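You operate a simulated robot arm through the tools that you are given. There is no shell and no other tool. Be economical: measure what you need, move in short steps, check, and stop when the job is done.

The job below is to be done with a simulated robot arm. You get a single attempt, and the scene is never put back.

## Task
Slip the silver watch onto its stand and shut the gold one in the jewellery chest.
Fine: it goes in the tray under the lid.

It is judged by the outcome, as a careful person would: the job done as asked, and still so three seconds after it is handed in. It fails if anything else is knocked over, pushed out of place, dropped, spilled or broken. Lids that push on must go on centred and level and be pressed home; caps that screw on are set level and turned clockwise until they are tight.

## Robot
A 6-joint arm with a two-finger parallel gripper, fixed in place. Base frame: the origin is at the foot of the arm, x ahead of it, y to its left, z up; the work surface is at about z = 0. Lengths are in mm, angles in degrees, forces in N, time in s.
With the tool pointing down near the work surface it reaches from about 140 to 580 mm from the base axis. Its first joint turns from -66.0 to 66.0 degrees. Payload 2.1 kg.
The tool frame sits at the grasp point between the pads (the TCP): z along the fingers, y along the line on which they close. The tips reach 30 mm beyond it. Largest opening 94 mm; finger width 28, thickness 10; the body of the gripper, 50 by 96 mm, starts 55 mm behind the TCP.
Orientation is that of the tool frame in the base frame, as a unit quaternion [w, x, y, z]. With the fingers straight down and closing along the base's y, the tool's x points along the base's -x, its y along +y and its z along -z.

## Interface
- The arm moves only by the tool nudge_tool. Its argument "motion" is text: rows parted by semicolons, each of 7 numbers parted by spaces: the shift along the tool's x, y, z in mm, then the turn, a rotation vector about the tool's x, y, z in degrees, then the gripper command, from -1 (shut) to 1 (fully open), values between in proportion. In form: x y z wx wy wz claw; .... A call has 1 to 12 rows; each row is the pose to reach, as a shift and turn from the pose commanded when the call began, along the tool's axes at that moment. Each row takes 0.2 s and may step no farther than 50 mm and 8.6 degrees from the row before; otherwise, or with a gripper value out of range, the whole call is refused. A pose out of reach is approached as far as the arm can. The call stops where the force on the tool passes 40 N (or 10 N more than at its start, if that is more) or the arm is blocked; 0.2 s more then pass. The fingers move at their own pace (about 72 mm/s each) and stop on an object; they squeeze with about 31 N. The grip force told is the motor's: it shows also when the fingers shut on nothing. Time passes only in rows, and 0.2 s behind the last, so rows that repeat a pose let the fingers close. It gives the time, the measured TCP pose, the force on the tool (base axes), the opening and the grip force at its end, in the units of the frame above (readings bear some noise), with the torque about the TCP (base axes, N m) and any sound that the robot's microphone picked up.
- Cameras (640 x 400 px; columns grow to the right, rows downward): "scene" is fixed at [12.7, -354.8, 479.1]; the picture's right is [0.99, -0.14, 0.00], its down [-0.08, -0.60, -0.80] and it looks along [0.11, 0.79, -0.60] (base axes); focal length 214 px, centre (320, 200). "wrist" rides on the gripper at [76, 14, -103] in the tool frame; the picture's right is [-0.18, 0.98, 0.00], its down [-0.75, -0.14, -0.64] and it looks along [-0.63, -0.12, 0.77] (tool axes); focal length 243 px, centre (320, 200). There is no depth. A picture from a camera that has moved, and an enlarged one, comes with that camera's place and axes in the base frame and with its lens.
- snapshot(camera): a new picture of that camera. The clock stands still meanwhile.
- enlarge(camera, box): a new picture of the part [left, top, right, bottom] of that camera's present view, enlarged. The clock stands still meanwhile.
- job_done(): hands the job in; it is judged then, once.

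Go step by step. Nothing tells you positions but the pictures and the camera data: compare them with the known pose of the tool, close in by small moves and look again before you grip or let go. The budget is 120 turns and 68 pictures, counting those below and the enlarged ones. Unless the task says otherwise, let go and move clear before handing in, and close with one line.

The tools are called after ">>>" as a command line: name --argument value ..., lists and objects as JSON in quotes. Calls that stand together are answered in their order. nudge_tool: Moves the arm, as the interface text tells. Its arguments: {"type":"object","properties":{"motion":{"type":"string"}},"required":["motion"]} The other tools are called the same way: snapshot (camera) takes a picture; enlarge (camera, box) takes an enlarged picture of a part of a camera's view; job_done () hands the job in.

At the start:

```text
time: 0.0
position: [272.9, 13.1, 324.1]
ee_rot: [0.002, -0.002, 1.0, 0.0]
wrist_force: [-0.1, 0.1, 0.0]
wrist_torque: [0.01, -0.01, -0.01]
finger_gap: 93.9
gripper_force: 0.0
```

scene: 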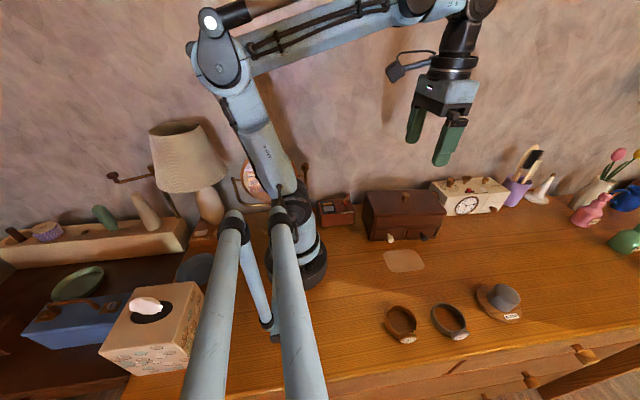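
wrist: 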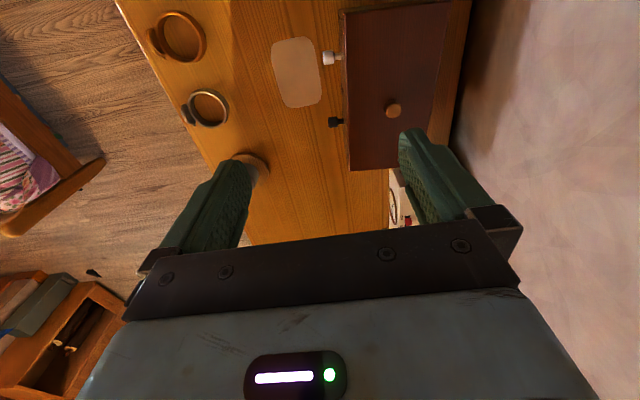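

I see two watches on the table, a stand (grey, round base) to their right and a dark chest with a lid knob at the back. I'll look closer before moving.

>>> enlarge --camera "scene" --box '[340, 170, 540, 360]'

>>> enlarge --camera "wrist" --box '[130, 0, 480, 220]'

>>> enlarge --camera "scene" --box '[350, 170, 460, 275]'

```text
2.11 times, centred on (440, 265) of scene
camera zoom: at [12.7, -354.8, 479.1], right [0.99, -0.14, 0.0], down [-0.08, -0.6, -0.8], along [0.11, 0.79, -0.6], focal length 452 px, centre (67, 63)
```

zoom: 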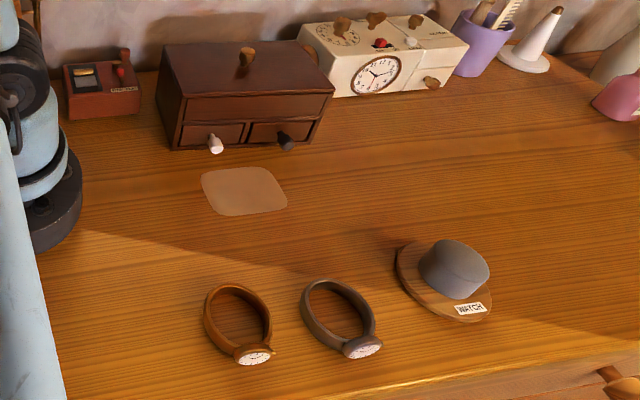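

```text
1.82 times, centred on (305, 110) of wrist
camera zoom: at [195.6, 28.7, 425.6], right [0.18, 0.98, 0.0], down [0.75, -0.14, 0.64], along [0.63, -0.12, -0.77], focal length 441 px, centre (347, 364)
```

zoom: 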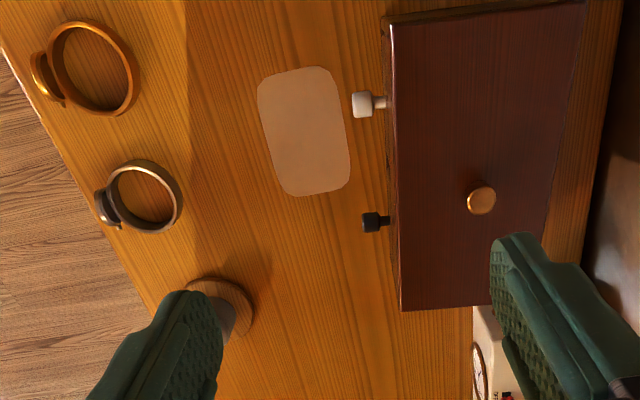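

```text
3.81 times, centred on (405, 222) of scene
camera zoom: at [12.7, -354.8, 479.1], right [0.99, -0.14, 0.0], down [-0.08, -0.6, -0.8], along [0.11, 0.79, -0.6], focal length 817 px, centre (-4, 114)
```

zoom: 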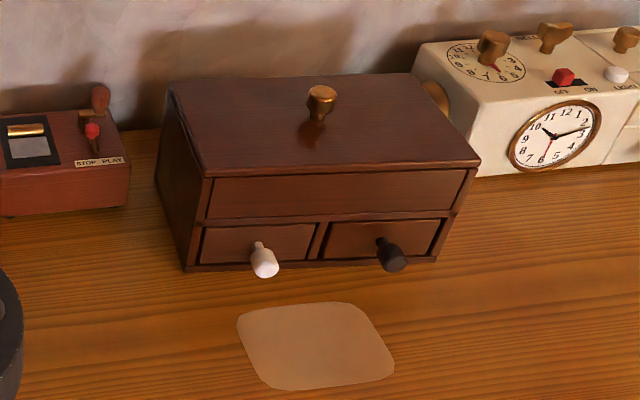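

The watches lie flat as rings at roughly (207,-180) for gold and (311,-188) for silver, with the stand near (449,-168). The chest spans x 220–430, y 45–165, with its top at z≈95 and a central knob. I'll move over the silver watch and look.

>>> nudge_tool --motion "-6 -33 20 0 0 0 1; -12 -67 41 0 0 0 1; -19 -100 62 0 0 0 1; -25 -134 83 0 0 0 1; -31 -167 104 0 0 0 1; -38 -201 124 0 0 0 1"

>>> snapshot --camera "wrist"

>>> snapshot --camera "scene"

```text
time: 1.4
position: [310.4, -185.4, 199.8]
ee_rot: [0.0, -0.001, 1.0, 0.001]
wrist_force: [0.4, -0.3, -0.9]
wrist_torque: [0.0, 0.0, -0.01]
finger_gap: 94.0
gripper_force: 0.0
```

```text
62 pictures are left
camera wrist: at [233.4, -170.4, 301.0], right [0.18, 0.98, 0.0], down [0.75, -0.14, 0.64], along [0.63, -0.12, -0.77], focal length 243 px, centre (320, 200)
```

wrist: 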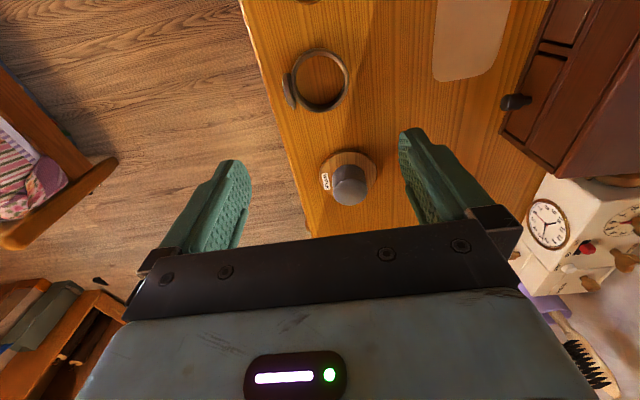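

```text
61 pictures are left
```

scene: 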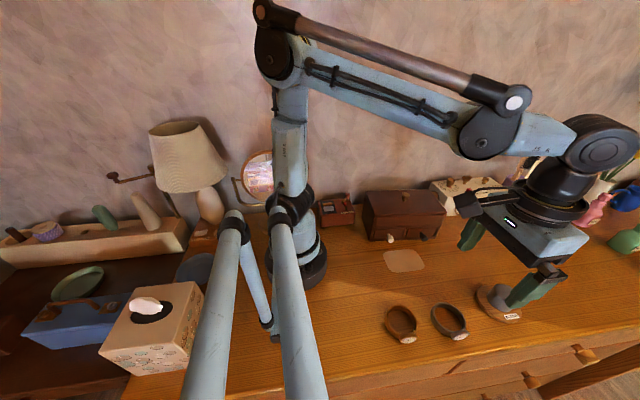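

The ring's outer diameter is about 63 mm, with the dial on its −y side. I'll turn the gripper 90° to close along x, clear of the dial, and descend over the silver watch.

>>> nudge_tool --motion "1 0 8 0 0 8.2 1; 1 0 16 0 0 16.4 1; 2 0 25 0 0 24.6 1; 3 0 33 0 0 32.8 1; 3 0 41 0 0 41 1; 4 0 50 0 0 49.2 1; 4 0 58 0 0 57.4 1; 5 0 66 0 0 65.6 1; 6 0 74 0 0 73.8 1; 7 0 82 0 0 82 1; 7 0 90 0 0 90 1; 7 0 90 0 0 90 1"

>>> snapshot --camera "wrist"

>>> enlarge --camera "scene" --box '[360, 200, 560, 360]'

```text
time: 4.0
position: [305.2, -188.4, 109.4]
ee_rot: [0.001, 0.707, 0.707, 0.001]
wrist_force: [-0.4, 0.2, 0.1]
wrist_torque: [0.03, -0.01, 0.02]
finger_gap: 93.6
gripper_force: 0.0
```

```text
60 pictures are left
camera wrist: at [318.4, -110.5, 210.9], right [0.98, -0.18, 0.0], down [-0.14, -0.75, 0.64], along [-0.12, -0.63, -0.77], focal length 243 px, centre (320, 200)
```

wrist: 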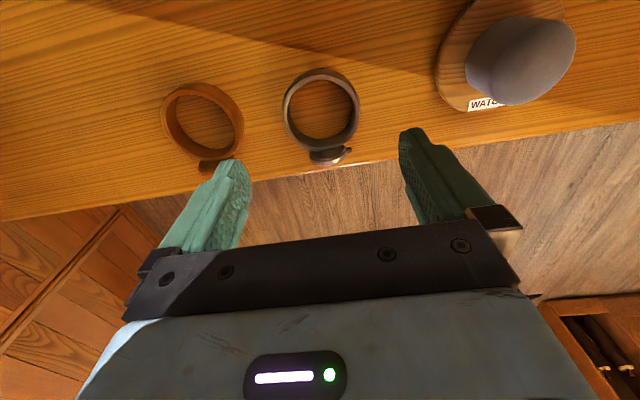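

```text
2.50 times, centred on (460, 280) of scene
camera zoom: at [12.7, -354.8, 479.1], right [0.99, -0.14, 0.0], down [-0.08, -0.6, -0.8], along [0.11, 0.79, -0.6], focal length 536 px, centre (-30, 0)
```

zoom: 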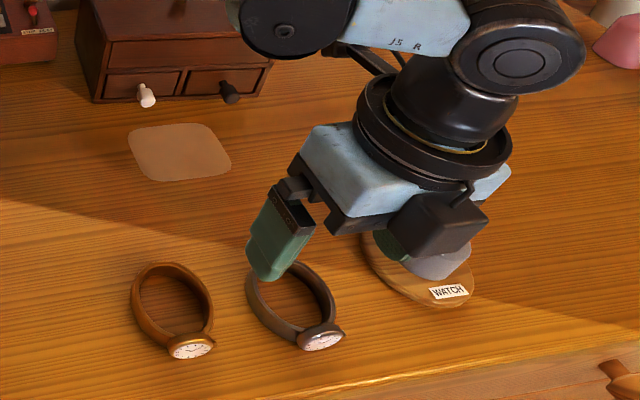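

Silver ring centre works out to about (306,-176), so I'll shift over it, lower partway and check.

>>> nudge_tool --motion "6 1 10 0 0 0 0.75; 12 1 25 0 0 0 0.75; 12 1 40 0 0 0 0.75; 12 1 40 0 0 0 0.75"

>>> snapshot --camera "wrist"

```text
time: 5.0
position: [306.1, -174.0, 70.0]
ee_rot: [0.0, 0.707, 0.708, 0.001]
wrist_force: [-0.5, -0.6, -0.6]
wrist_torque: [-0.03, -0.02, -0.01]
finger_gap: 82.4
gripper_force: 0.1
```

```text
58 pictures are left
camera wrist: at [319.4, -97.7, 171.9], right [0.98, -0.18, 0.0], down [-0.14, -0.75, 0.64], along [-0.12, -0.63, -0.77], focal length 243 px, centre (320, 200)
```

wrist: 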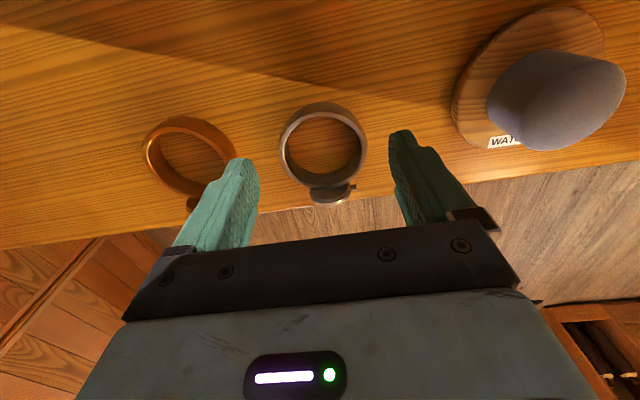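

Alignment is close, so I'll shift 3 mm and descend until the tips are about 4 mm above the table.

>>> nudge_tool --motion "-3 0 10 0 0 0 0.75; -3 0 20 0 0 0 0.75; -3 0 30 0 0 0 0.75; -3 0 36 0 0 0 0.75; -3 0 36 0 0 0 0.75"

>>> snapshot --camera "wrist"

>>> enlarge --camera "scene" --box '[380, 250, 540, 350]'

```text
time: 6.2
position: [306.8, -178.5, 32.8]
ee_rot: [0.001, 0.707, 0.707, 0.002]
wrist_force: [1.0, -0.1, 0.0]
wrist_torque: [0.04, 0.01, 0.0]
finger_gap: 82.2
gripper_force: 0.1
```

```text
57 pictures are left
camera wrist: at [318.5, -101.7, 134.9], right [0.98, -0.18, 0.0], down [-0.14, -0.75, 0.64], along [-0.12, -0.63, -0.77], focal length 243 px, centre (320, 200)
```

wrist: 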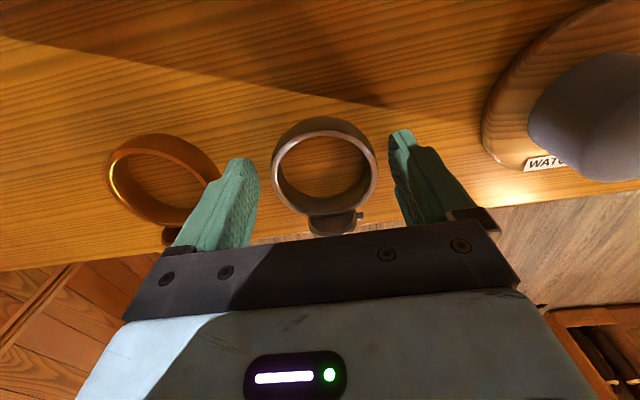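

```text
4.00 times, centred on (460, 300) of scene
camera zoom: at [12.7, -354.8, 479.1], right [0.99, -0.14, 0.0], down [-0.08, -0.6, -0.8], along [0.11, 0.79, -0.6], focal length 858 px, centre (-240, -200)
```

zoom: 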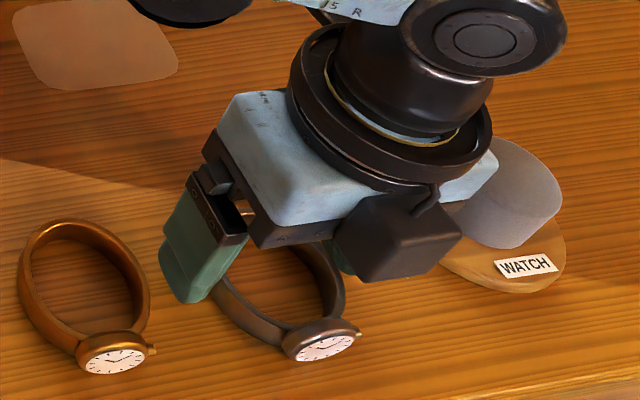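

The ring is centred between the fingers, so I'll close on it.

>>> nudge_tool --motion "0 0 0 0 0 0 -1; 0 0 0 0 0 0 -1; 0 0 0 0 0 0 -1"

>>> snapshot --camera "wrist"

```text
time: 7.0
position: [304.9, -178.7, 33.1]
ee_rot: [0.0, 0.707, 0.708, 0.002]
wrist_force: [-0.2, -0.1, 0.2]
wrist_torque: [0.04, 0.03, -0.03]
finger_gap: 60.0
gripper_force: 30.9
```

```text
55 pictures are left
camera wrist: at [318.6, -101.7, 135.0], right [0.98, -0.18, 0.0], down [-0.14, -0.75, 0.64], along [-0.12, -0.63, -0.77], focal length 243 px, centre (320, 200)
```

wrist: 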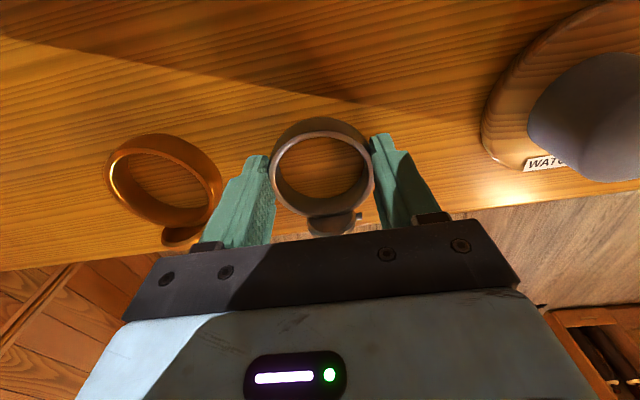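

The watch is gripped at a gap of 60 mm. I'll lift it and carry it toward the stand.

>>> nudge_tool --motion "0 0 -30 0 0 0 -1; 0 0 -65 0 0 0 -1; 0 0 -100 0 0 0 -1; 4 35 -100 0 0 0 -1; 8 70 -100 0 0 0 -1; 11 100 -100 0 0 0 -1; 13 130 -100 0 0 0 -1; 13 130 -100 0 0 0 -1"

>>> snapshot --camera "wrist"

>>> enlarge --camera "scene" --box '[420, 200, 580, 330]'

```text
time: 8.8
position: [436.3, -162.3, 134.4]
ee_rot: [0.0, 0.706, 0.708, 0.002]
wrist_force: [-0.2, 0.2, -1.2]
wrist_torque: [0.03, -0.01, -0.02]
finger_gap: 60.2
gripper_force: 30.7
```

```text
54 pictures are left
camera wrist: at [449.1, -86.6, 235.8], right [0.98, -0.18, 0.0], down [-0.14, -0.75, 0.64], along [-0.12, -0.63, -0.77], focal length 243 px, centre (320, 200)
```

wrist: 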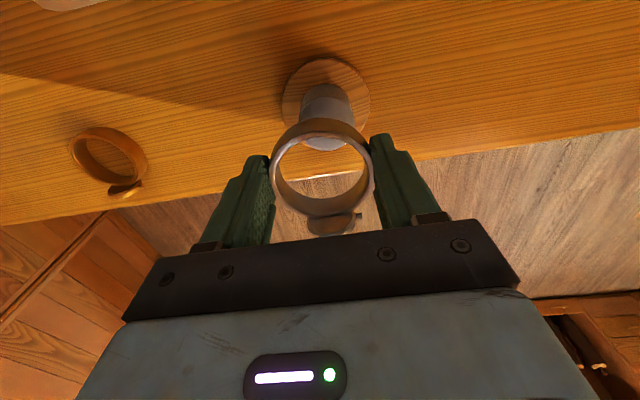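

```text
3.08 times, centred on (500, 265) of scene
camera zoom: at [12.7, -354.8, 479.1], right [0.99, -0.14, 0.0], down [-0.08, -0.6, -0.8], along [0.11, 0.79, -0.6], focal length 660 px, centre (-234, 0)
```

zoom: 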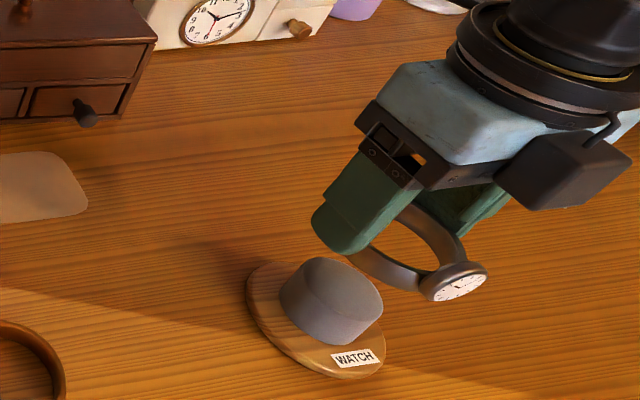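

The stand is at about (441,-164), so I'll shift and lower above the cushion, then look again.

>>> nudge_tool --motion "-1 3 -0 0 0 0 -1; -2 5 15 0 0 0 -1; -2 5 35 0 0 0 -1; -2 5 35 0 0 0 -1"

>>> snapshot --camera "wrist"

>>> enlarge --camera "scene" --box '[440, 240, 560, 330]'

```text
time: 9.8
position: [439.6, -166.6, 99.4]
ee_rot: [-0.001, 0.706, 0.708, 0.002]
wrist_force: [-0.2, 0.2, -0.9]
wrist_torque: [0.04, 0.0, -0.01]
finger_gap: 60.1
gripper_force: 31.2
```

```text
52 pictures are left
camera wrist: at [453.1, -89.0, 200.6], right [0.98, -0.18, 0.0], down [-0.14, -0.75, 0.64], along [-0.12, -0.63, -0.77], focal length 243 px, centre (320, 200)
```

wrist: 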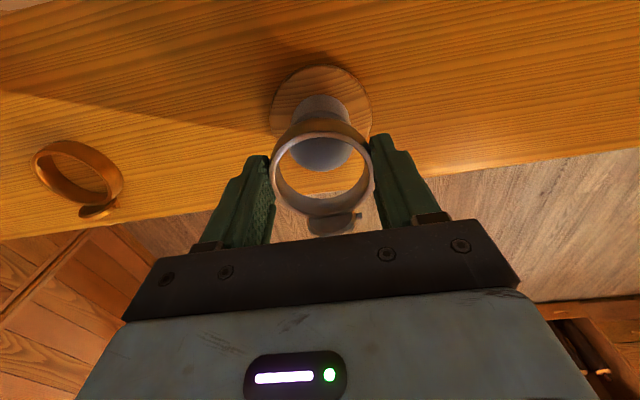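

```text
4.44 times, centred on (500, 285) of scene
camera zoom: at [12.7, -354.8, 479.1], right [0.99, -0.14, 0.0], down [-0.08, -0.6, -0.8], along [0.11, 0.79, -0.6], focal length 953 px, centre (-480, -178)
```

zoom: 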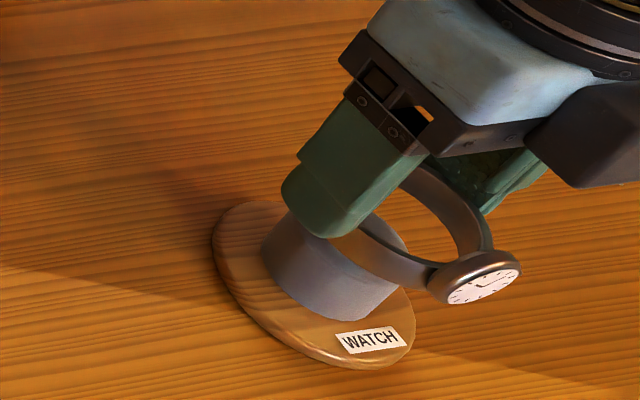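

The base centre reads about (438,-167) and the cushion top about z 43. I'm nearly centred, so I'll shift 1 mm and lower the ring around the cushion partway.

>>> nudge_tool --motion "0 -1 10 0 0 0 -1; 0 -1 20 0 0 0 -1; 0 -1 30 0 0 0 -1; 0 -1 30 0 0 0 -1"

>>> snapshot --camera "wrist"

>>> enlarge --camera "scene" --box '[440, 240, 560, 330]'

```text
time: 10.8
position: [439.1, -166.6, 67.2]
ee_rot: [0.0, 0.707, 0.708, 0.001]
wrist_force: [1.1, 1.1, -0.4]
wrist_torque: [0.06, -0.03, 0.01]
finger_gap: 60.0
gripper_force: 30.5
```

```text
50 pictures are left
camera wrist: at [452.2, -89.5, 170.1], right [0.98, -0.18, 0.0], down [-0.14, -0.75, 0.64], along [-0.12, -0.63, -0.77], focal length 243 px, centre (320, 200)
```

wrist: 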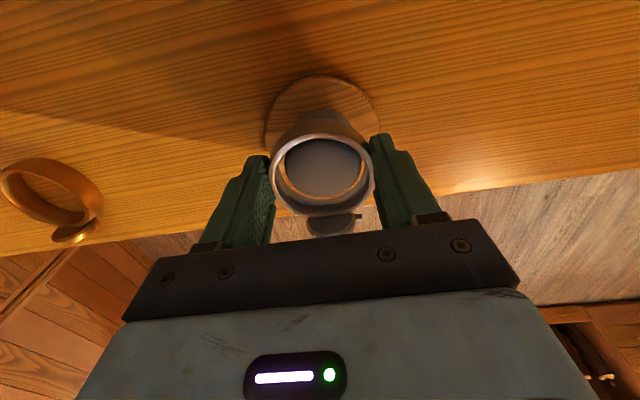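

```text
4.44 times, centred on (500, 285) of scene
camera zoom: at [12.7, -354.8, 479.1], right [0.99, -0.14, 0.0], down [-0.08, -0.6, -0.8], along [0.11, 0.79, -0.6], focal length 953 px, centre (-480, -178)
```

zoom: 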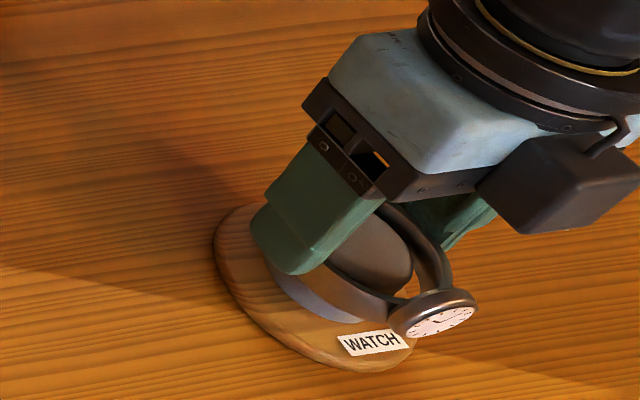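

>>> enlarge --camera "wrist" --box '[240, 60, 400, 240]'

```text
2.22 times, centred on (320, 150) of wrist
camera zoom: at [452.2, -89.5, 170.1], right [0.98, -0.18, 0.0], down [-0.14, -0.75, 0.64], along [-0.12, -0.63, -0.77], focal length 539 px, centre (320, 311)
```

zoom: 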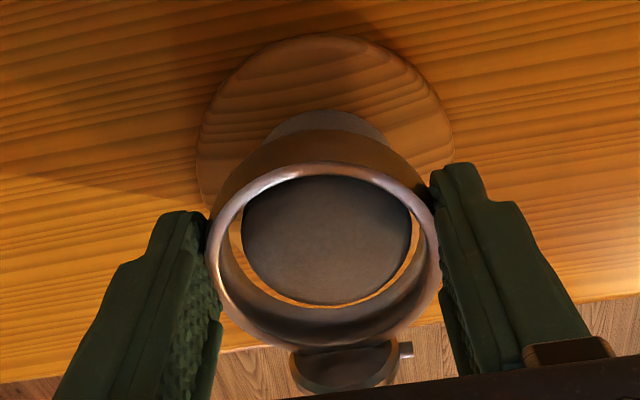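

The ring is centred over the cushion with gaps on both sides. I'll lower it gently further.

>>> nudge_tool --motion "-1 0 6 0 0 0 -1; -1 0 12 0 0 0 -1; -1 0 18 0 0 0 -1; -1 0 20 0 0 0 -1; -1 0 20 0 0 0 -1"

>>> enlarge --camera "wrist" --box '[240, 60, 400, 240]'

>>> enlarge --camera "scene" --box '[440, 240, 560, 330]'

```text
time: 12.0
position: [439.2, -167.0, 48.7]
ee_rot: [0.0, 0.706, 0.708, 0.001]
wrist_force: [-1.0, 1.1, -0.2]
wrist_torque: [0.01, 0.0, -0.02]
finger_gap: 59.6
gripper_force: 31.2
```

```text
2.22 times, centred on (320, 150) of wrist
camera zoom: at [452.0, -90.7, 150.1], right [0.98, -0.18, 0.0], down [-0.14, -0.75, 0.64], along [-0.12, -0.63, -0.77], focal length 539 px, centre (320, 311)
```

zoom: 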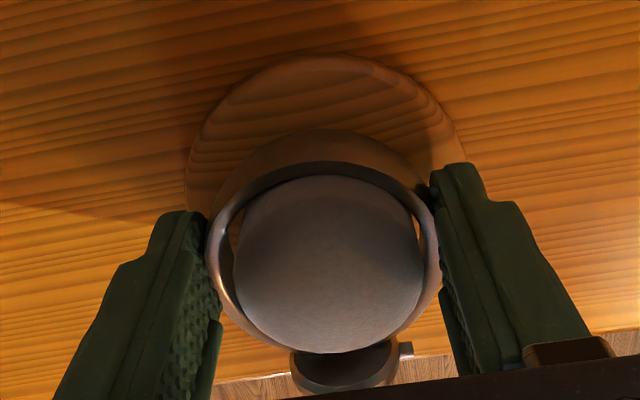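

```text
4.44 times, centred on (500, 285) of scene
camera zoom: at [12.7, -354.8, 479.1], right [0.99, -0.14, 0.0], down [-0.08, -0.6, -0.8], along [0.11, 0.79, -0.6], focal length 953 px, centre (-480, -178)
```

zoom: 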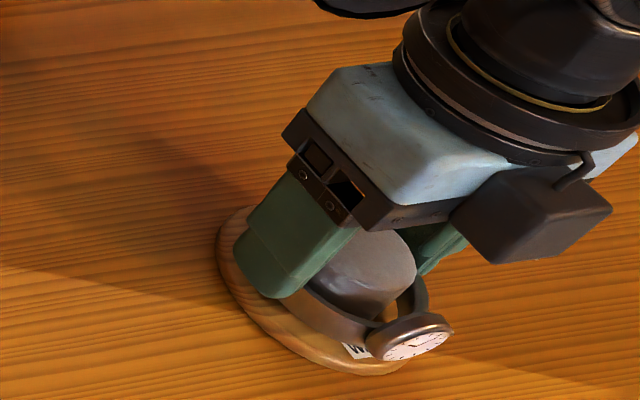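

The cushion is now inside the ring without contact. I'll go down in small steps until the ring rests.

>>> nudge_tool --motion "0 0 2 0 0 0 -1; 0 0 4 0 0 0 -1; 0 0 5 0 0 0 -1; 0 0 5 0 0 0 -1"

>>> enlarge --camera "scene" --box '[440, 240, 560, 330]'

```text
time: 13.0
position: [438.4, -167.3, 43.1]
ee_rot: [-0.001, 0.706, 0.708, 0.001]
wrist_force: [0.5, 1.2, -0.6]
wrist_torque: [0.01, 0.02, -0.01]
finger_gap: 59.8
gripper_force: 31.2
```

```text
4.44 times, centred on (500, 285) of scene
camera zoom: at [12.7, -354.8, 479.1], right [0.99, -0.14, 0.0], down [-0.08, -0.6, -0.8], along [0.11, 0.79, -0.6], focal length 953 px, centre (-480, -178)
```

zoom: 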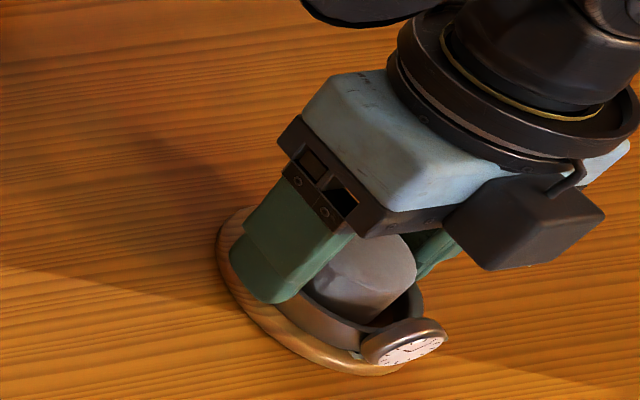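

>>> nudge_tool --motion "0 0 1 0 0 0 -1; 0 0 2 0 0 0 -1; 0 0 2 0 0 0 -1"

```text
time: 13.8
position: [438.2, -168.3, 42.4]
ee_rot: [0.001, 0.707, 0.708, 0.001]
wrist_force: [-1.7, 3.1, 16.0]
wrist_torque: [-0.53, 0.1, -0.06]
finger_gap: 60.0
gripper_force: 30.8
```

Contact with the base shows as about 16 N upward. I'll ease the force off slightly and release.

>>> nudge_tool --motion "0 0 -1 0 0 0 -1; 0 0 -1 0 0 0 0.5; 0 0 -1 0 0 0 0.6; 0 0 -1 0 0 0 0.6"

>>> enlarge --camera "wrist" --box '[240, 60, 400, 240]'

>>> enlarge --camera "scene" --box '[440, 240, 560, 330]'

```text
time: 14.8
position: [438.6, -167.7, 42.9]
ee_rot: [-0.001, 0.707, 0.708, 0.001]
wrist_force: [0.1, -0.3, 0.3]
wrist_torque: [-0.02, 0.0, -0.01]
finger_gap: 75.1
gripper_force: 0.0
```

```text
2.22 times, centred on (320, 150) of wrist
camera zoom: at [452.6, -90.8, 144.4], right [0.98, -0.18, 0.0], down [-0.14, -0.75, 0.64], along [-0.12, -0.63, -0.77], focal length 539 px, centre (320, 311)
```

zoom: 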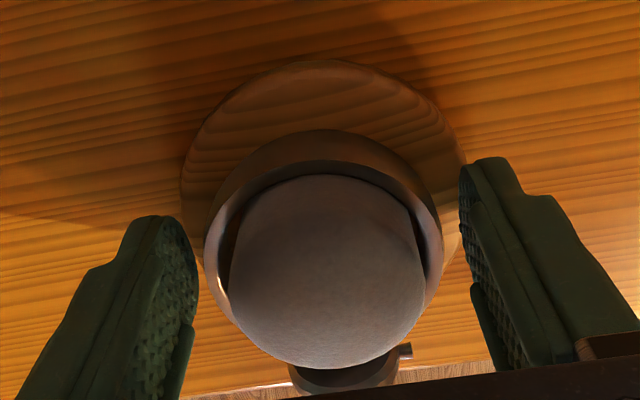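

```text
4.44 times, centred on (500, 285) of scene
camera zoom: at [12.7, -354.8, 479.1], right [0.99, -0.14, 0.0], down [-0.08, -0.6, -0.8], along [0.11, 0.79, -0.6], focal length 953 px, centre (-480, -178)
```

zoom: 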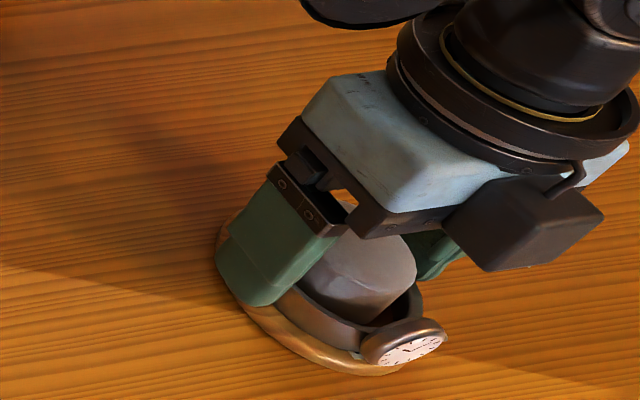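

The silver watch sits around the cushion on the stand. I'll rise straight up and go over to the chest lid.

>>> nudge_tool --motion "0 0 -45 0 0 0 0.6; 0 0 -90 0 0 0 0.6; 0 0 -135 0 0 0 0.6; 0 0 -165 0 0 0 0.6; 38 -16 -165 0 0 0 0.6; 76 -32 -165 0 0 0 0.6; 114 -48 -165 0 0 0 0.6; 152 -64 -165 0 0 0 0.6; 190 -80 -165 0 0 0 0.6; 228 -95 -165 0 0 0 0.6; 262 -110 -165 0 0 0 0.6; 262 -110 -165 0 0 0 0.6"

>>> snapshot --camera "wrist"

>>> snapshot --camera "scene"

>>> enlarge --camera "scene" --box '[440, 240, 560, 330]'

```text
time: 17.4
position: [328.0, 93.6, 208.6]
ee_rot: [0.0, 0.707, 0.708, 0.001]
wrist_force: [-0.9, 1.3, -0.1]
wrist_torque: [-0.02, 0.02, 0.01]
finger_gap: 75.2
gripper_force: 0.0
```

```text
42 pictures are left
camera wrist: at [342.5, 169.7, 310.5], right [0.98, -0.18, 0.0], down [-0.14, -0.75, 0.64], along [-0.12, -0.63, -0.77], focal length 243 px, centre (320, 200)
```

wrist: 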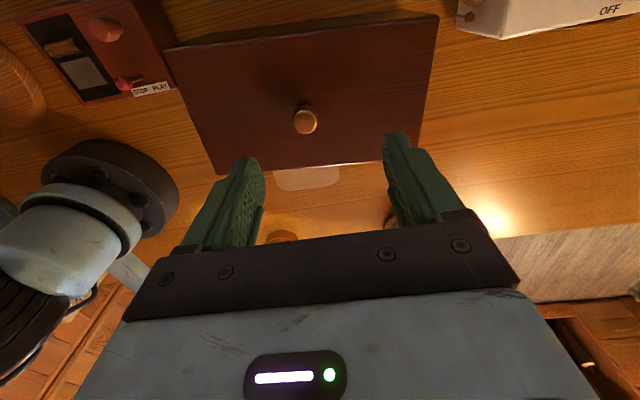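

```text
41 pictures are left
```

scene: 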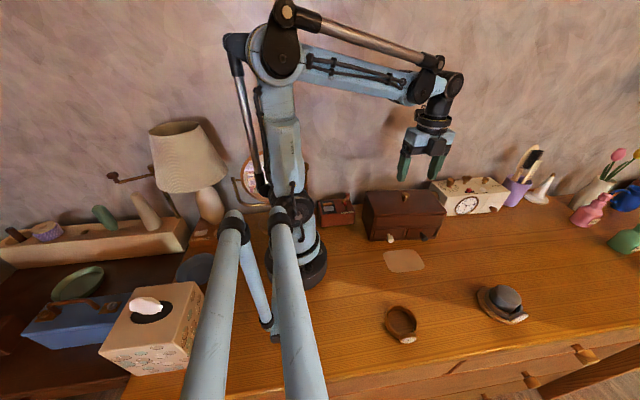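

```text
4.44 times, centred on (500, 285) of scene
camera zoom: at [12.7, -354.8, 479.1], right [0.99, -0.14, 0.0], down [-0.08, -0.6, -0.8], along [0.11, 0.79, -0.6], focal length 953 px, centre (-480, -178)
```

zoom: 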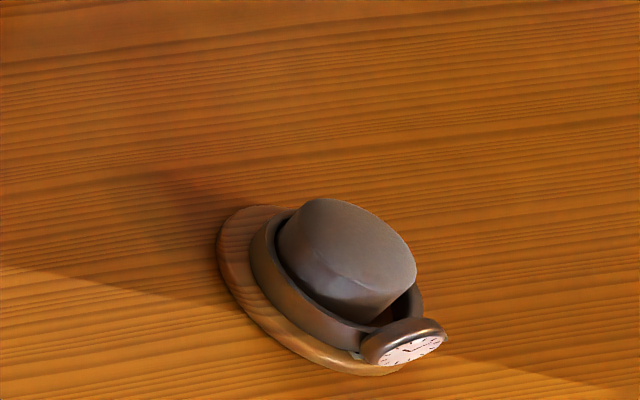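

The silver watch looks properly seated. The lid is centred near (317,96), turned about −5°, with the knob at about (315.5,95); I'll descend above the knob and check.

>>> nudge_tool --motion "1 -6 20 0 0 0 0.3; 2 -12.5 40 0 0 0 0.3; 2 -12.5 58 0 0 0 0.3; 2 -12.5 58 0 0 0 0.3"

>>> snapshot --camera "wrist"

>>> enlarge --camera "scene" --box '[350, 160, 460, 245]'

```text
time: 18.4
position: [316.2, 96.2, 150.8]
ee_rot: [0.0, 0.706, 0.708, 0.001]
wrist_force: [0.6, 0.9, -0.2]
wrist_torque: [-0.02, 0.04, -0.01]
finger_gap: 61.2
gripper_force: 0.1
```

```text
39 pictures are left
camera wrist: at [329.7, 173.1, 251.9], right [0.98, -0.18, 0.0], down [-0.14, -0.75, 0.64], along [-0.12, -0.63, -0.77], focal length 243 px, centre (320, 200)
```

wrist: 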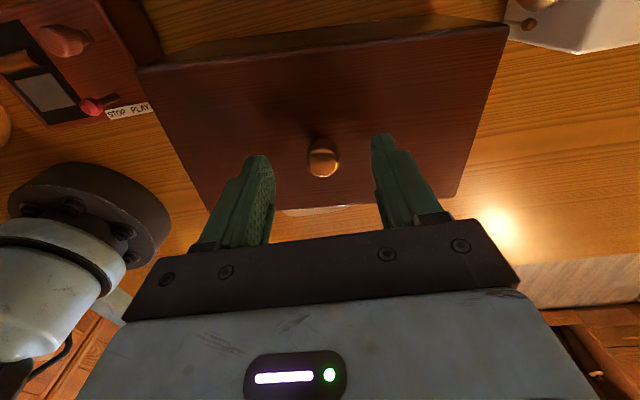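

```text
4.71 times, centred on (405, 202) of scene
camera zoom: at [12.7, -354.8, 479.1], right [0.99, -0.14, 0.0], down [-0.08, -0.6, -0.8], along [0.11, 0.79, -0.6], focal length 1009 px, centre (-80, 188)
```

zoom: 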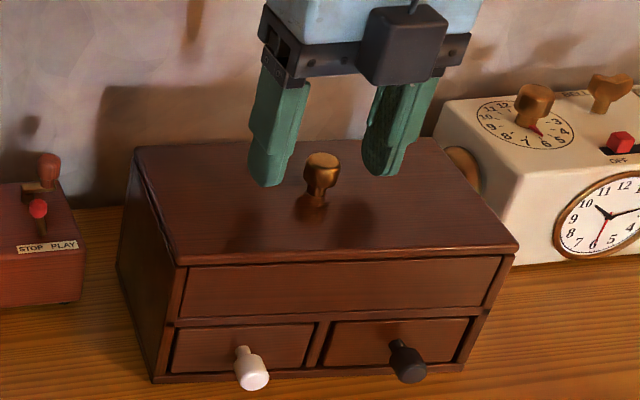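

The knob is centred between the fingers, so I'll lower 20 mm and close on it.

>>> nudge_tool --motion "0 0 10 0 0 0 0.3; 0 0 20 0 0 0 0.3; 0 0 20 0 0 0 -1; 0 0 20 0 0 0 -1; 0 0 20 0 0 0 -1; 0 0 20 0 0 0 -1"

>>> enlarge --camera "scene" --box '[350, 160, 460, 245]'

```text
time: 19.0
position: [317.8, 96.4, 137.1]
ee_rot: [0.0, 0.706, 0.708, -0.001]
wrist_force: [-2.4, 0.1, 12.8]
wrist_torque: [0.04, -0.31, -0.04]
finger_gap: 60.8
gripper_force: 0.1
stopped in row 2: the force on the tool passed its limit at 81 N (the readings are from after the stop); the commanded pose is now the measured one
```

```text
4.71 times, centred on (405, 202) of scene
camera zoom: at [12.6, -354.8, 479.1], right [0.99, -0.14, 0.0], down [-0.08, -0.6, -0.8], along [0.11, 0.79, -0.6], focal length 1009 px, centre (-80, 188)
```

zoom: 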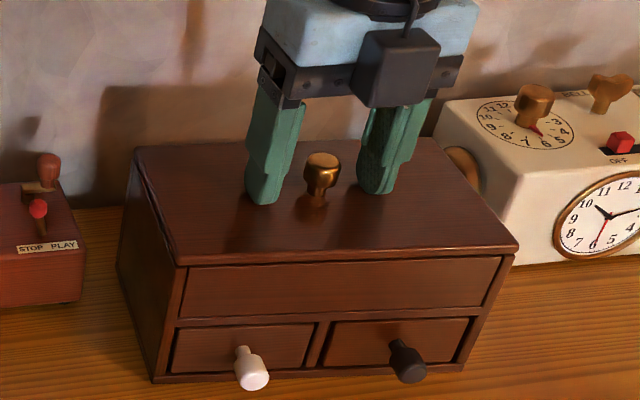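

The tips touched the lid top, so it is at z≈107 and higher than I estimated. I'll raise 4 mm and close on the knob.

>>> nudge_tool --motion "0 -1 -4 0 0 0 0.3; 0 -1 -4 0 0 0 -1; 0 -1 -4 0 0 0 -1; 0 -1 -4 0 0 0 -1; 0 -1 -4 0 0 0 -1"

>>> enlarge --camera "scene" --box '[350, 160, 460, 245]'

```text
time: 20.2
position: [315.5, 95.4, 140.7]
ee_rot: [-0.001, 0.706, 0.708, -0.001]
wrist_force: [-0.5, 0.6, -0.1]
wrist_torque: [-0.01, -0.02, -0.02]
finger_gap: 18.9
gripper_force: 31.2
heard: snap
```

```text
4.71 times, centred on (405, 202) of scene
camera zoom: at [12.7, -354.8, 479.1], right [0.99, -0.14, 0.0], down [-0.08, -0.6, -0.8], along [0.11, 0.79, -0.6], focal length 1009 px, centre (-80, 188)
```

zoom: 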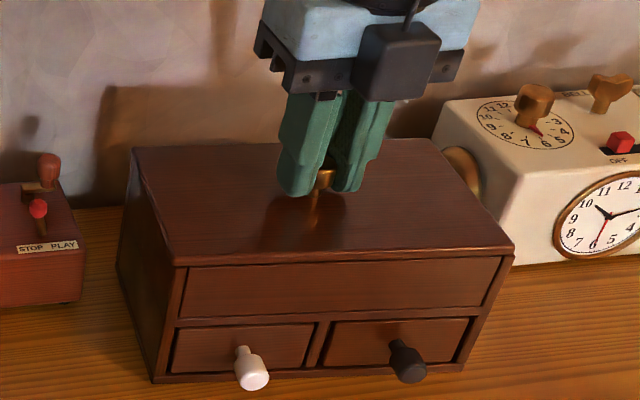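

The knob is gripped at 18.9 mm, and I heard a snap. I'll lift gently and watch whether the lid comes free or hinges.

>>> nudge_tool --motion "0 0 -3 0 0 0 -1; 0 0 -6 0 0 0 -1; 0 0 -9 0 0 0 -1; 0 0 -9 0 0 0 -1"

>>> enlarge --camera "scene" --box '[350, 160, 460, 245]'

```text
time: 21.2
position: [315.1, 97.2, 148.4]
ee_rot: [-0.001, 0.706, 0.708, -0.001]
wrist_force: [0.9, 0.2, -0.8]
wrist_torque: [0.01, 0.01, -0.02]
finger_gap: 18.5
gripper_force: 30.7
```

```text
4.71 times, centred on (405, 202) of scene
camera zoom: at [12.7, -354.8, 479.1], right [0.99, -0.14, 0.0], down [-0.08, -0.6, -0.8], along [0.11, 0.79, -0.6], focal length 1009 px, centre (-80, 188)
```

zoom: 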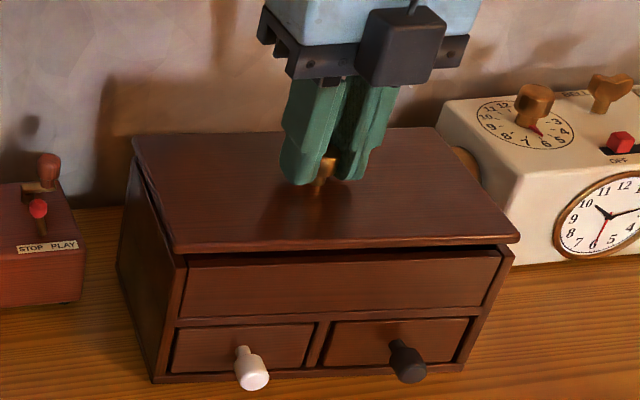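

The lid lifts straight off, so it is a press-on lid. I'll carry it forward to the clear area in front of the chest at y≈−55.

>>> nudge_tool --motion "0 0 -30 0 0 0 -1; 0 0 -50 0 0 0 -1; -38 0 -50 0 0 0 -1; -76 0 -50 0 0 0 -1; -114 0 -50 0 0 0 -1; -152 0 -50 0 0 0 -1; -152 0 -20 0 0 0 -1; -152 0 20 0 0 0 -1; -152 0 60 0 0 0 -1; -152 0 75 0 0 0 -1; -152 0 75 0 0 0 -1"

>>> snapshot --camera "scene"

>>> snapshot --camera "wrist"

```text
time: 23.6
position: [316.0, -55.0, 74.2]
ee_rot: [-0.002, 0.707, 0.707, -0.001]
wrist_force: [-0.1, 0.4, -1.3]
wrist_torque: [-0.02, 0.01, 0.0]
finger_gap: 18.8
gripper_force: 30.7
```

```text
34 pictures are left
```

scene: 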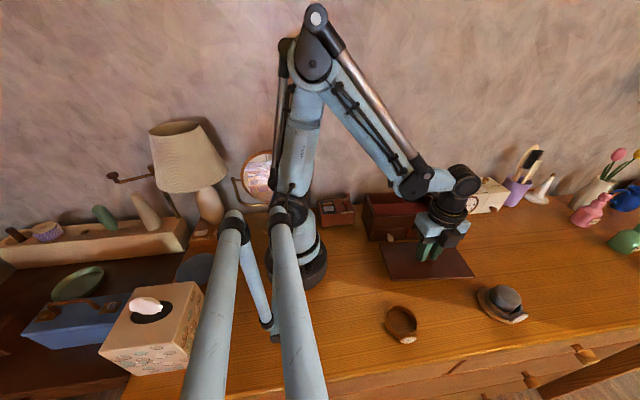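

```text
33 pictures are left
camera wrist: at [329.7, 21.1, 175.4], right [0.98, -0.18, 0.0], down [-0.14, -0.75, 0.64], along [-0.12, -0.63, -0.77], focal length 243 px, centre (320, 200)
```

wrist: 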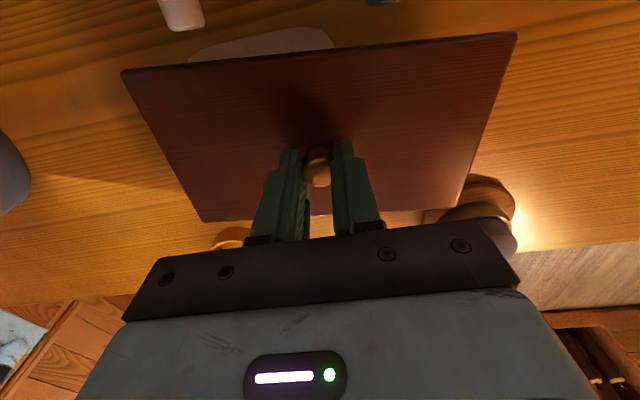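

The lid is clear of the chest knobs, stand and gold watch. I'll lower it to the table.

>>> nudge_tool --motion "0 0 10 0 0 0 -1; 0 0 20 0 0 0 -1; 0 0 25 0 0 0 -1; 0 0 28 0 0 0 -1; 0 0 30 0 0 0 -1; 0 0 32 0 0 0 -1; 0 0 34 0 0 0 -1; 0 0 36 0 0 0 -1"

>>> enlarge --camera "scene" --box '[350, 190, 500, 310]'

```text
time: 25.4
position: [316.9, -56.4, 38.8]
ee_rot: [-0.001, 0.706, 0.708, 0.0]
wrist_force: [-3.2, -1.3, 30.6]
wrist_torque: [0.04, 0.04, 0.08]
finger_gap: 18.8
gripper_force: 31.0
```

```text
3.33 times, centred on (425, 250) of scene
camera zoom: at [12.6, -354.8, 479.1], right [0.99, -0.14, 0.0], down [-0.08, -0.6, -0.8], along [0.11, 0.79, -0.6], focal length 715 px, centre (-30, 33)
```

zoom: 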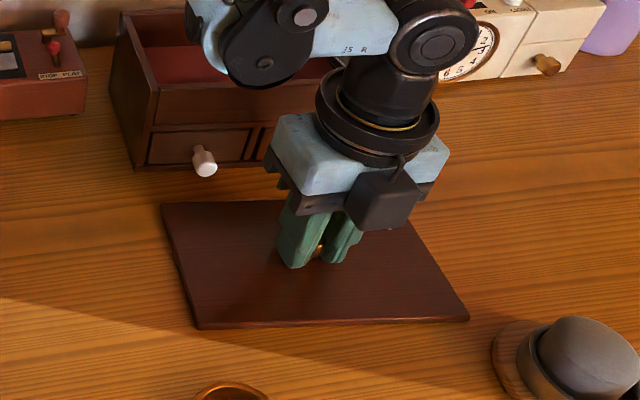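

The lid lies flat on the table. I'll ease off, open, rise, and move over the gold watch at about (208,-173).

>>> nudge_tool --motion "0 0 -3 0 0 0 -1; 0 0 -3 0 0 0 0; 0 0 -3 0 0 0 0; 0 0 -3 0 0 0 0; 0 0 -40 0 0 0 0.5; 0 0 -75 0 0 0 0.75; -30 -27 -75 0 0 0 0.75; -60 -54 -75 0 0 0 0.75; -90 -81 -75 0 0 0 0.75; -118 -108 -75 0 0 0 0.75; -118 -108 -75 0 0 0 0.75"

>>> snapshot --camera "wrist"

>>> enlarge --camera "scene" --box '[340, 170, 500, 340]'

```text
time: 27.8
position: [209.2, -176.1, 111.4]
ee_rot: [-0.001, 0.706, 0.708, 0.0]
wrist_force: [0.2, -0.1, 0.3]
wrist_torque: [-0.01, -0.02, -0.01]
finger_gap: 82.6
gripper_force: 0.2
```

```text
31 pictures are left
camera wrist: at [222.1, -98.7, 213.7], right [0.98, -0.18, 0.0], down [-0.14, -0.75, 0.64], along [-0.12, -0.63, -0.77], focal length 243 px, centre (320, 200)
```

wrist: 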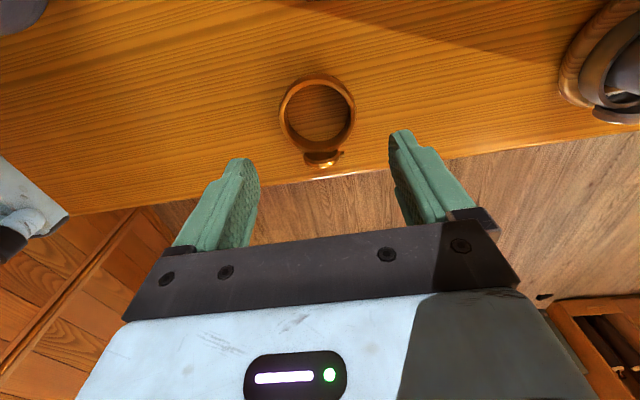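

```text
2.35 times, centred on (420, 255) of scene
camera zoom: at [12.6, -354.8, 479.1], right [0.99, -0.14, 0.0], down [-0.08, -0.6, -0.8], along [0.11, 0.79, -0.6], focal length 505 px, centre (85, 71)
```

zoom: 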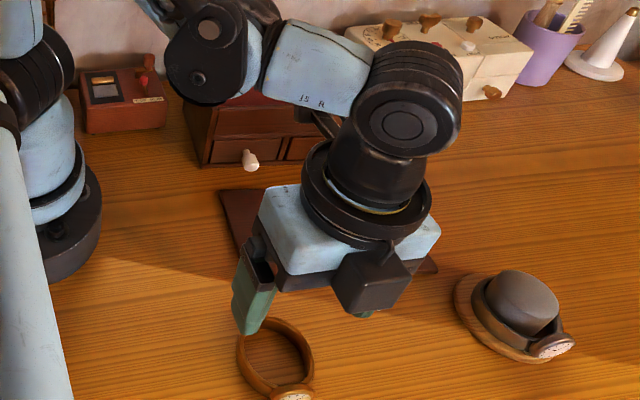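

The gold ring centre is at about (206,-173). I'll shift slightly and descend to the grasp height used before.

>>> nudge_tool --motion "2 -3 25 0 0 0 0.75; 2 -3 50 0 0 0 0.75; 2 -3 65 0 0 0 0.75; 2 -3 77 0 0 0 0.75; 2 -3 77 0 0 0 0.75"

>>> snapshot --camera "wrist"

```text
time: 29.0
position: [205.6, -173.3, 35.0]
ee_rot: [-0.001, 0.706, 0.708, -0.001]
wrist_force: [-0.7, -0.2, 0.3]
wrist_torque: [0.0, -0.01, 0.02]
finger_gap: 82.2
gripper_force: 0.2
```

```text
29 pictures are left
camera wrist: at [219.1, -96.0, 137.2], right [0.98, -0.18, 0.0], down [-0.14, -0.75, 0.64], along [-0.12, -0.63, -0.77], focal length 243 px, centre (320, 200)
```

wrist: 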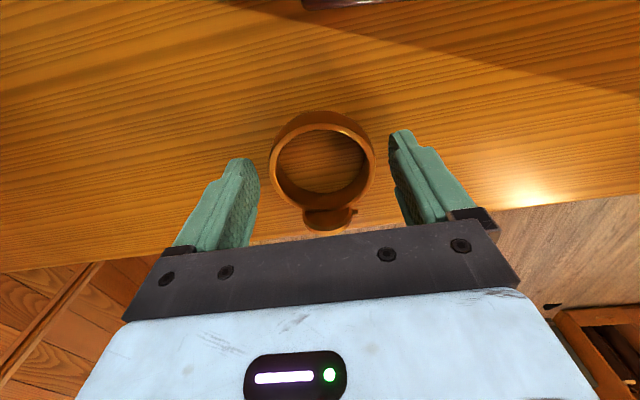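

The ring is well centred, so I'll close on it and lift.

>>> nudge_tool --motion "2 0 1 0 0 0 0.75; 2 0 1 0 0 0 -1; 2 0 1 0 0 0 -1; 2 0 1 0 0 0 -1; 2 0 -10 0 0 0 -1; 2 0 -45 0 0 0 -1; 2 0 -90 0 0 0 -1; 2 0 -135 0 0 0 -1; 2 0 -170 0 0 0 -1; 2 0 -170 0 0 0 -1"

>>> snapshot --camera "scene"

```text
time: 31.2
position: [206.2, -169.8, 206.2]
ee_rot: [-0.001, 0.706, 0.708, -0.001]
wrist_force: [-0.3, -0.1, -0.6]
wrist_torque: [0.01, -0.01, -0.01]
finger_gap: 59.9
gripper_force: 31.5
```

```text
28 pictures are left
```

scene: 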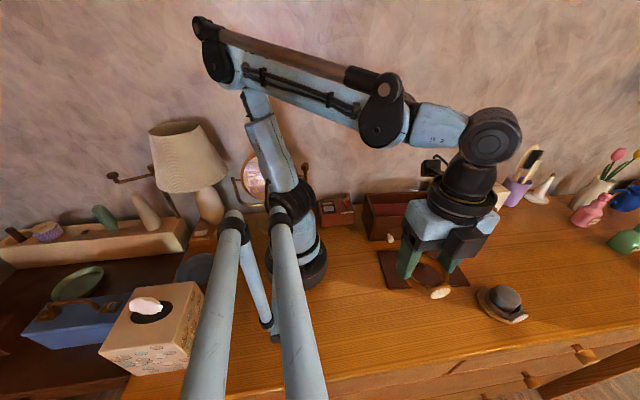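

I have the gold watch. I'll carry it above the chest and look into the tray.

>>> nudge_tool --motion "38 16 0 0 0 0 -1; 76 32 0 0 0 0 -1; 114 48 0 0 0 0 -1; 152 64 0 0 0 0 -1; 190 80 0 0 0 0 -1; 228 95 0 0 0 0 -1; 264 110 0 0 0 0 -1; 264 110 0 0 0 0 -1"

>>> snapshot --camera "wrist"

>>> enlarge --camera "scene" --box '[350, 150, 470, 250]'

```text
time: 33.0
position: [314.9, 94.6, 206.3]
ee_rot: [-0.001, 0.707, 0.708, 0.0]
wrist_force: [-0.3, -0.2, -1.1]
wrist_torque: [0.0, 0.02, 0.01]
finger_gap: 59.8
gripper_force: 30.8
```

```text
27 pictures are left
camera wrist: at [329.4, 171.2, 308.6], right [0.98, -0.18, 0.0], down [-0.14, -0.75, 0.64], along [-0.12, -0.63, -0.77], focal length 243 px, centre (320, 200)
```

wrist: 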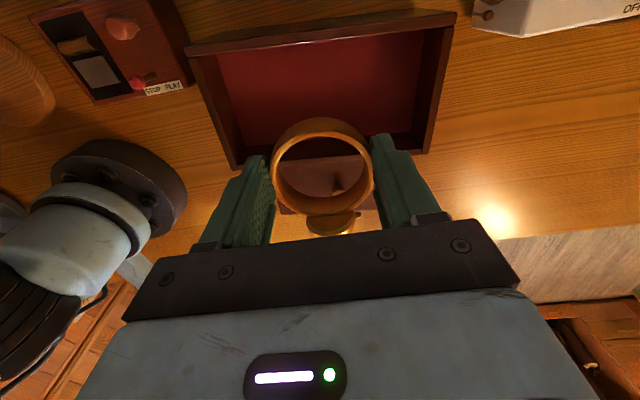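

```text
4.00 times, centred on (410, 200) of scene
camera zoom: at [12.7, -354.8, 479.1], right [0.99, -0.14, 0.0], down [-0.08, -0.6, -0.8], along [0.11, 0.79, -0.6], focal length 858 px, centre (-40, 200)
```

zoom: 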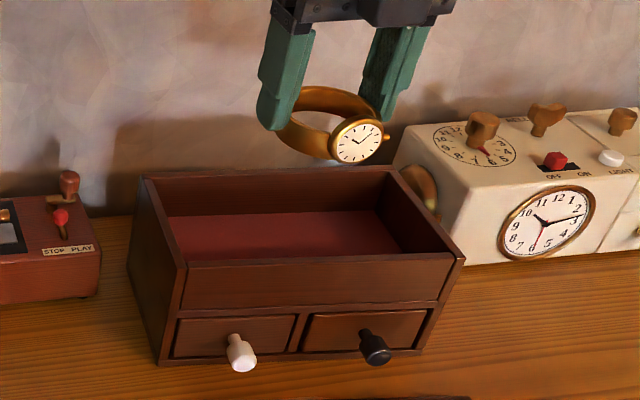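

The tray is open with red lining. I'll move about 9 mm back so that ring and dial clear both walls, and lower to just above the rim.

>>> nudge_tool --motion "9 1 20 0 0 0 -1; 9 1 40 0 0 0 -1; 9 1 58 0 0 0 -1; 9 1 58 0 0 0 -1"

>>> snapshot --camera "wrist"

>>> enlarge --camera "scene" --box '[350, 150, 470, 250]'

```text
time: 34.0
position: [317.0, 101.7, 148.9]
ee_rot: [-0.001, 0.707, 0.707, 0.0]
wrist_force: [0.2, 0.3, -1.1]
wrist_torque: [0.0, -0.01, 0.0]
finger_gap: 60.1
gripper_force: 30.7
```

```text
25 pictures are left
camera wrist: at [330.2, 179.9, 250.0], right [0.98, -0.18, 0.0], down [-0.14, -0.75, 0.64], along [-0.12, -0.63, -0.77], focal length 243 px, centre (320, 200)
```

wrist: 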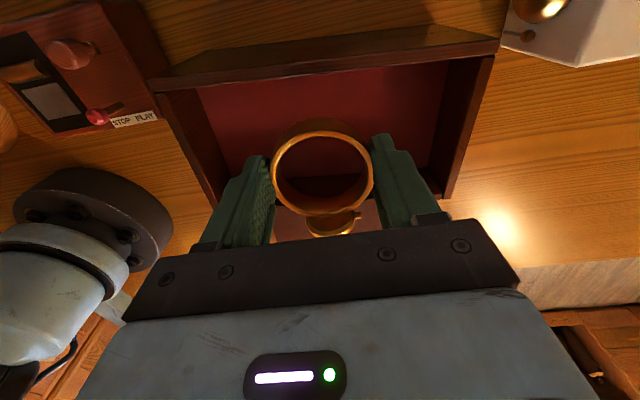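

```text
4.00 times, centred on (410, 200) of scene
camera zoom: at [12.7, -354.8, 479.1], right [0.99, -0.14, 0.0], down [-0.08, -0.6, -0.8], along [0.11, 0.79, -0.6], focal length 858 px, centre (-40, 200)
```

zoom: 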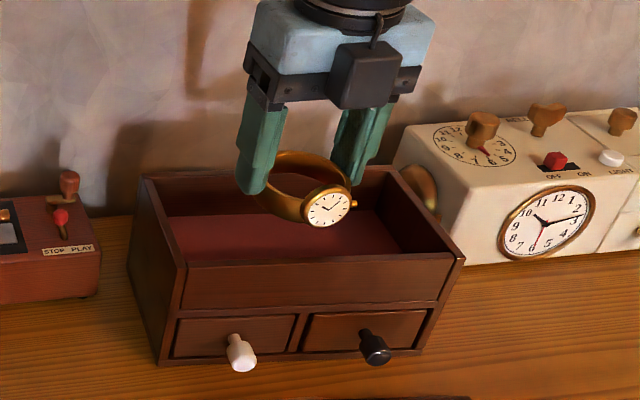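

It's well placed within the tray opening. I'll lower partway in and check.

>>> nudge_tool --motion "2 0 10 0 0 0 -1; 2 0 20 0 0 0 -1; 2 0 30 0 0 0 -1; 2 0 38 0 0 0 -1; 2 0 38 0 0 0 -1"

>>> snapshot --camera "wrist"

>>> enlarge --camera "scene" --box '[350, 150, 470, 250]'

```text
time: 35.2
position: [314.4, 106.5, 109.0]
ee_rot: [-0.001, 0.707, 0.708, 0.0]
wrist_force: [0.0, -0.4, -0.3]
wrist_torque: [0.02, 0.0, 0.02]
finger_gap: 60.0
gripper_force: 31.4
```

```text
23 pictures are left
camera wrist: at [329.3, 182.4, 211.8], right [0.98, -0.18, 0.0], down [-0.14, -0.75, 0.64], along [-0.12, -0.63, -0.77], focal length 243 px, centre (320, 200)
```

wrist: 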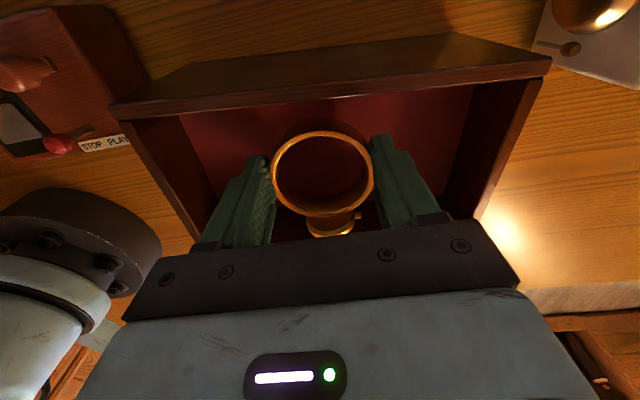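

```text
4.00 times, centred on (410, 200) of scene
camera zoom: at [12.7, -354.8, 479.1], right [0.99, -0.14, 0.0], down [-0.08, -0.6, -0.8], along [0.11, 0.79, -0.6], focal length 858 px, centre (-40, 200)
```

zoom: 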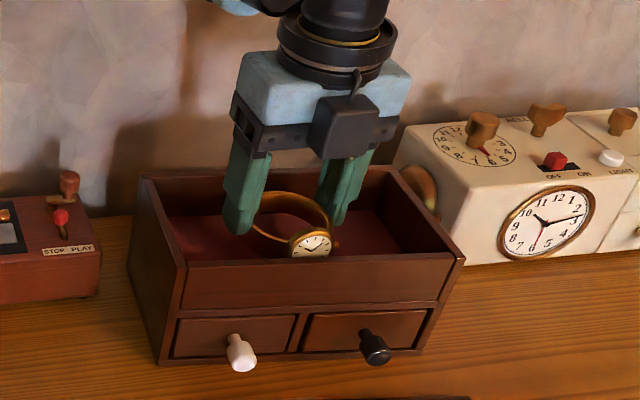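

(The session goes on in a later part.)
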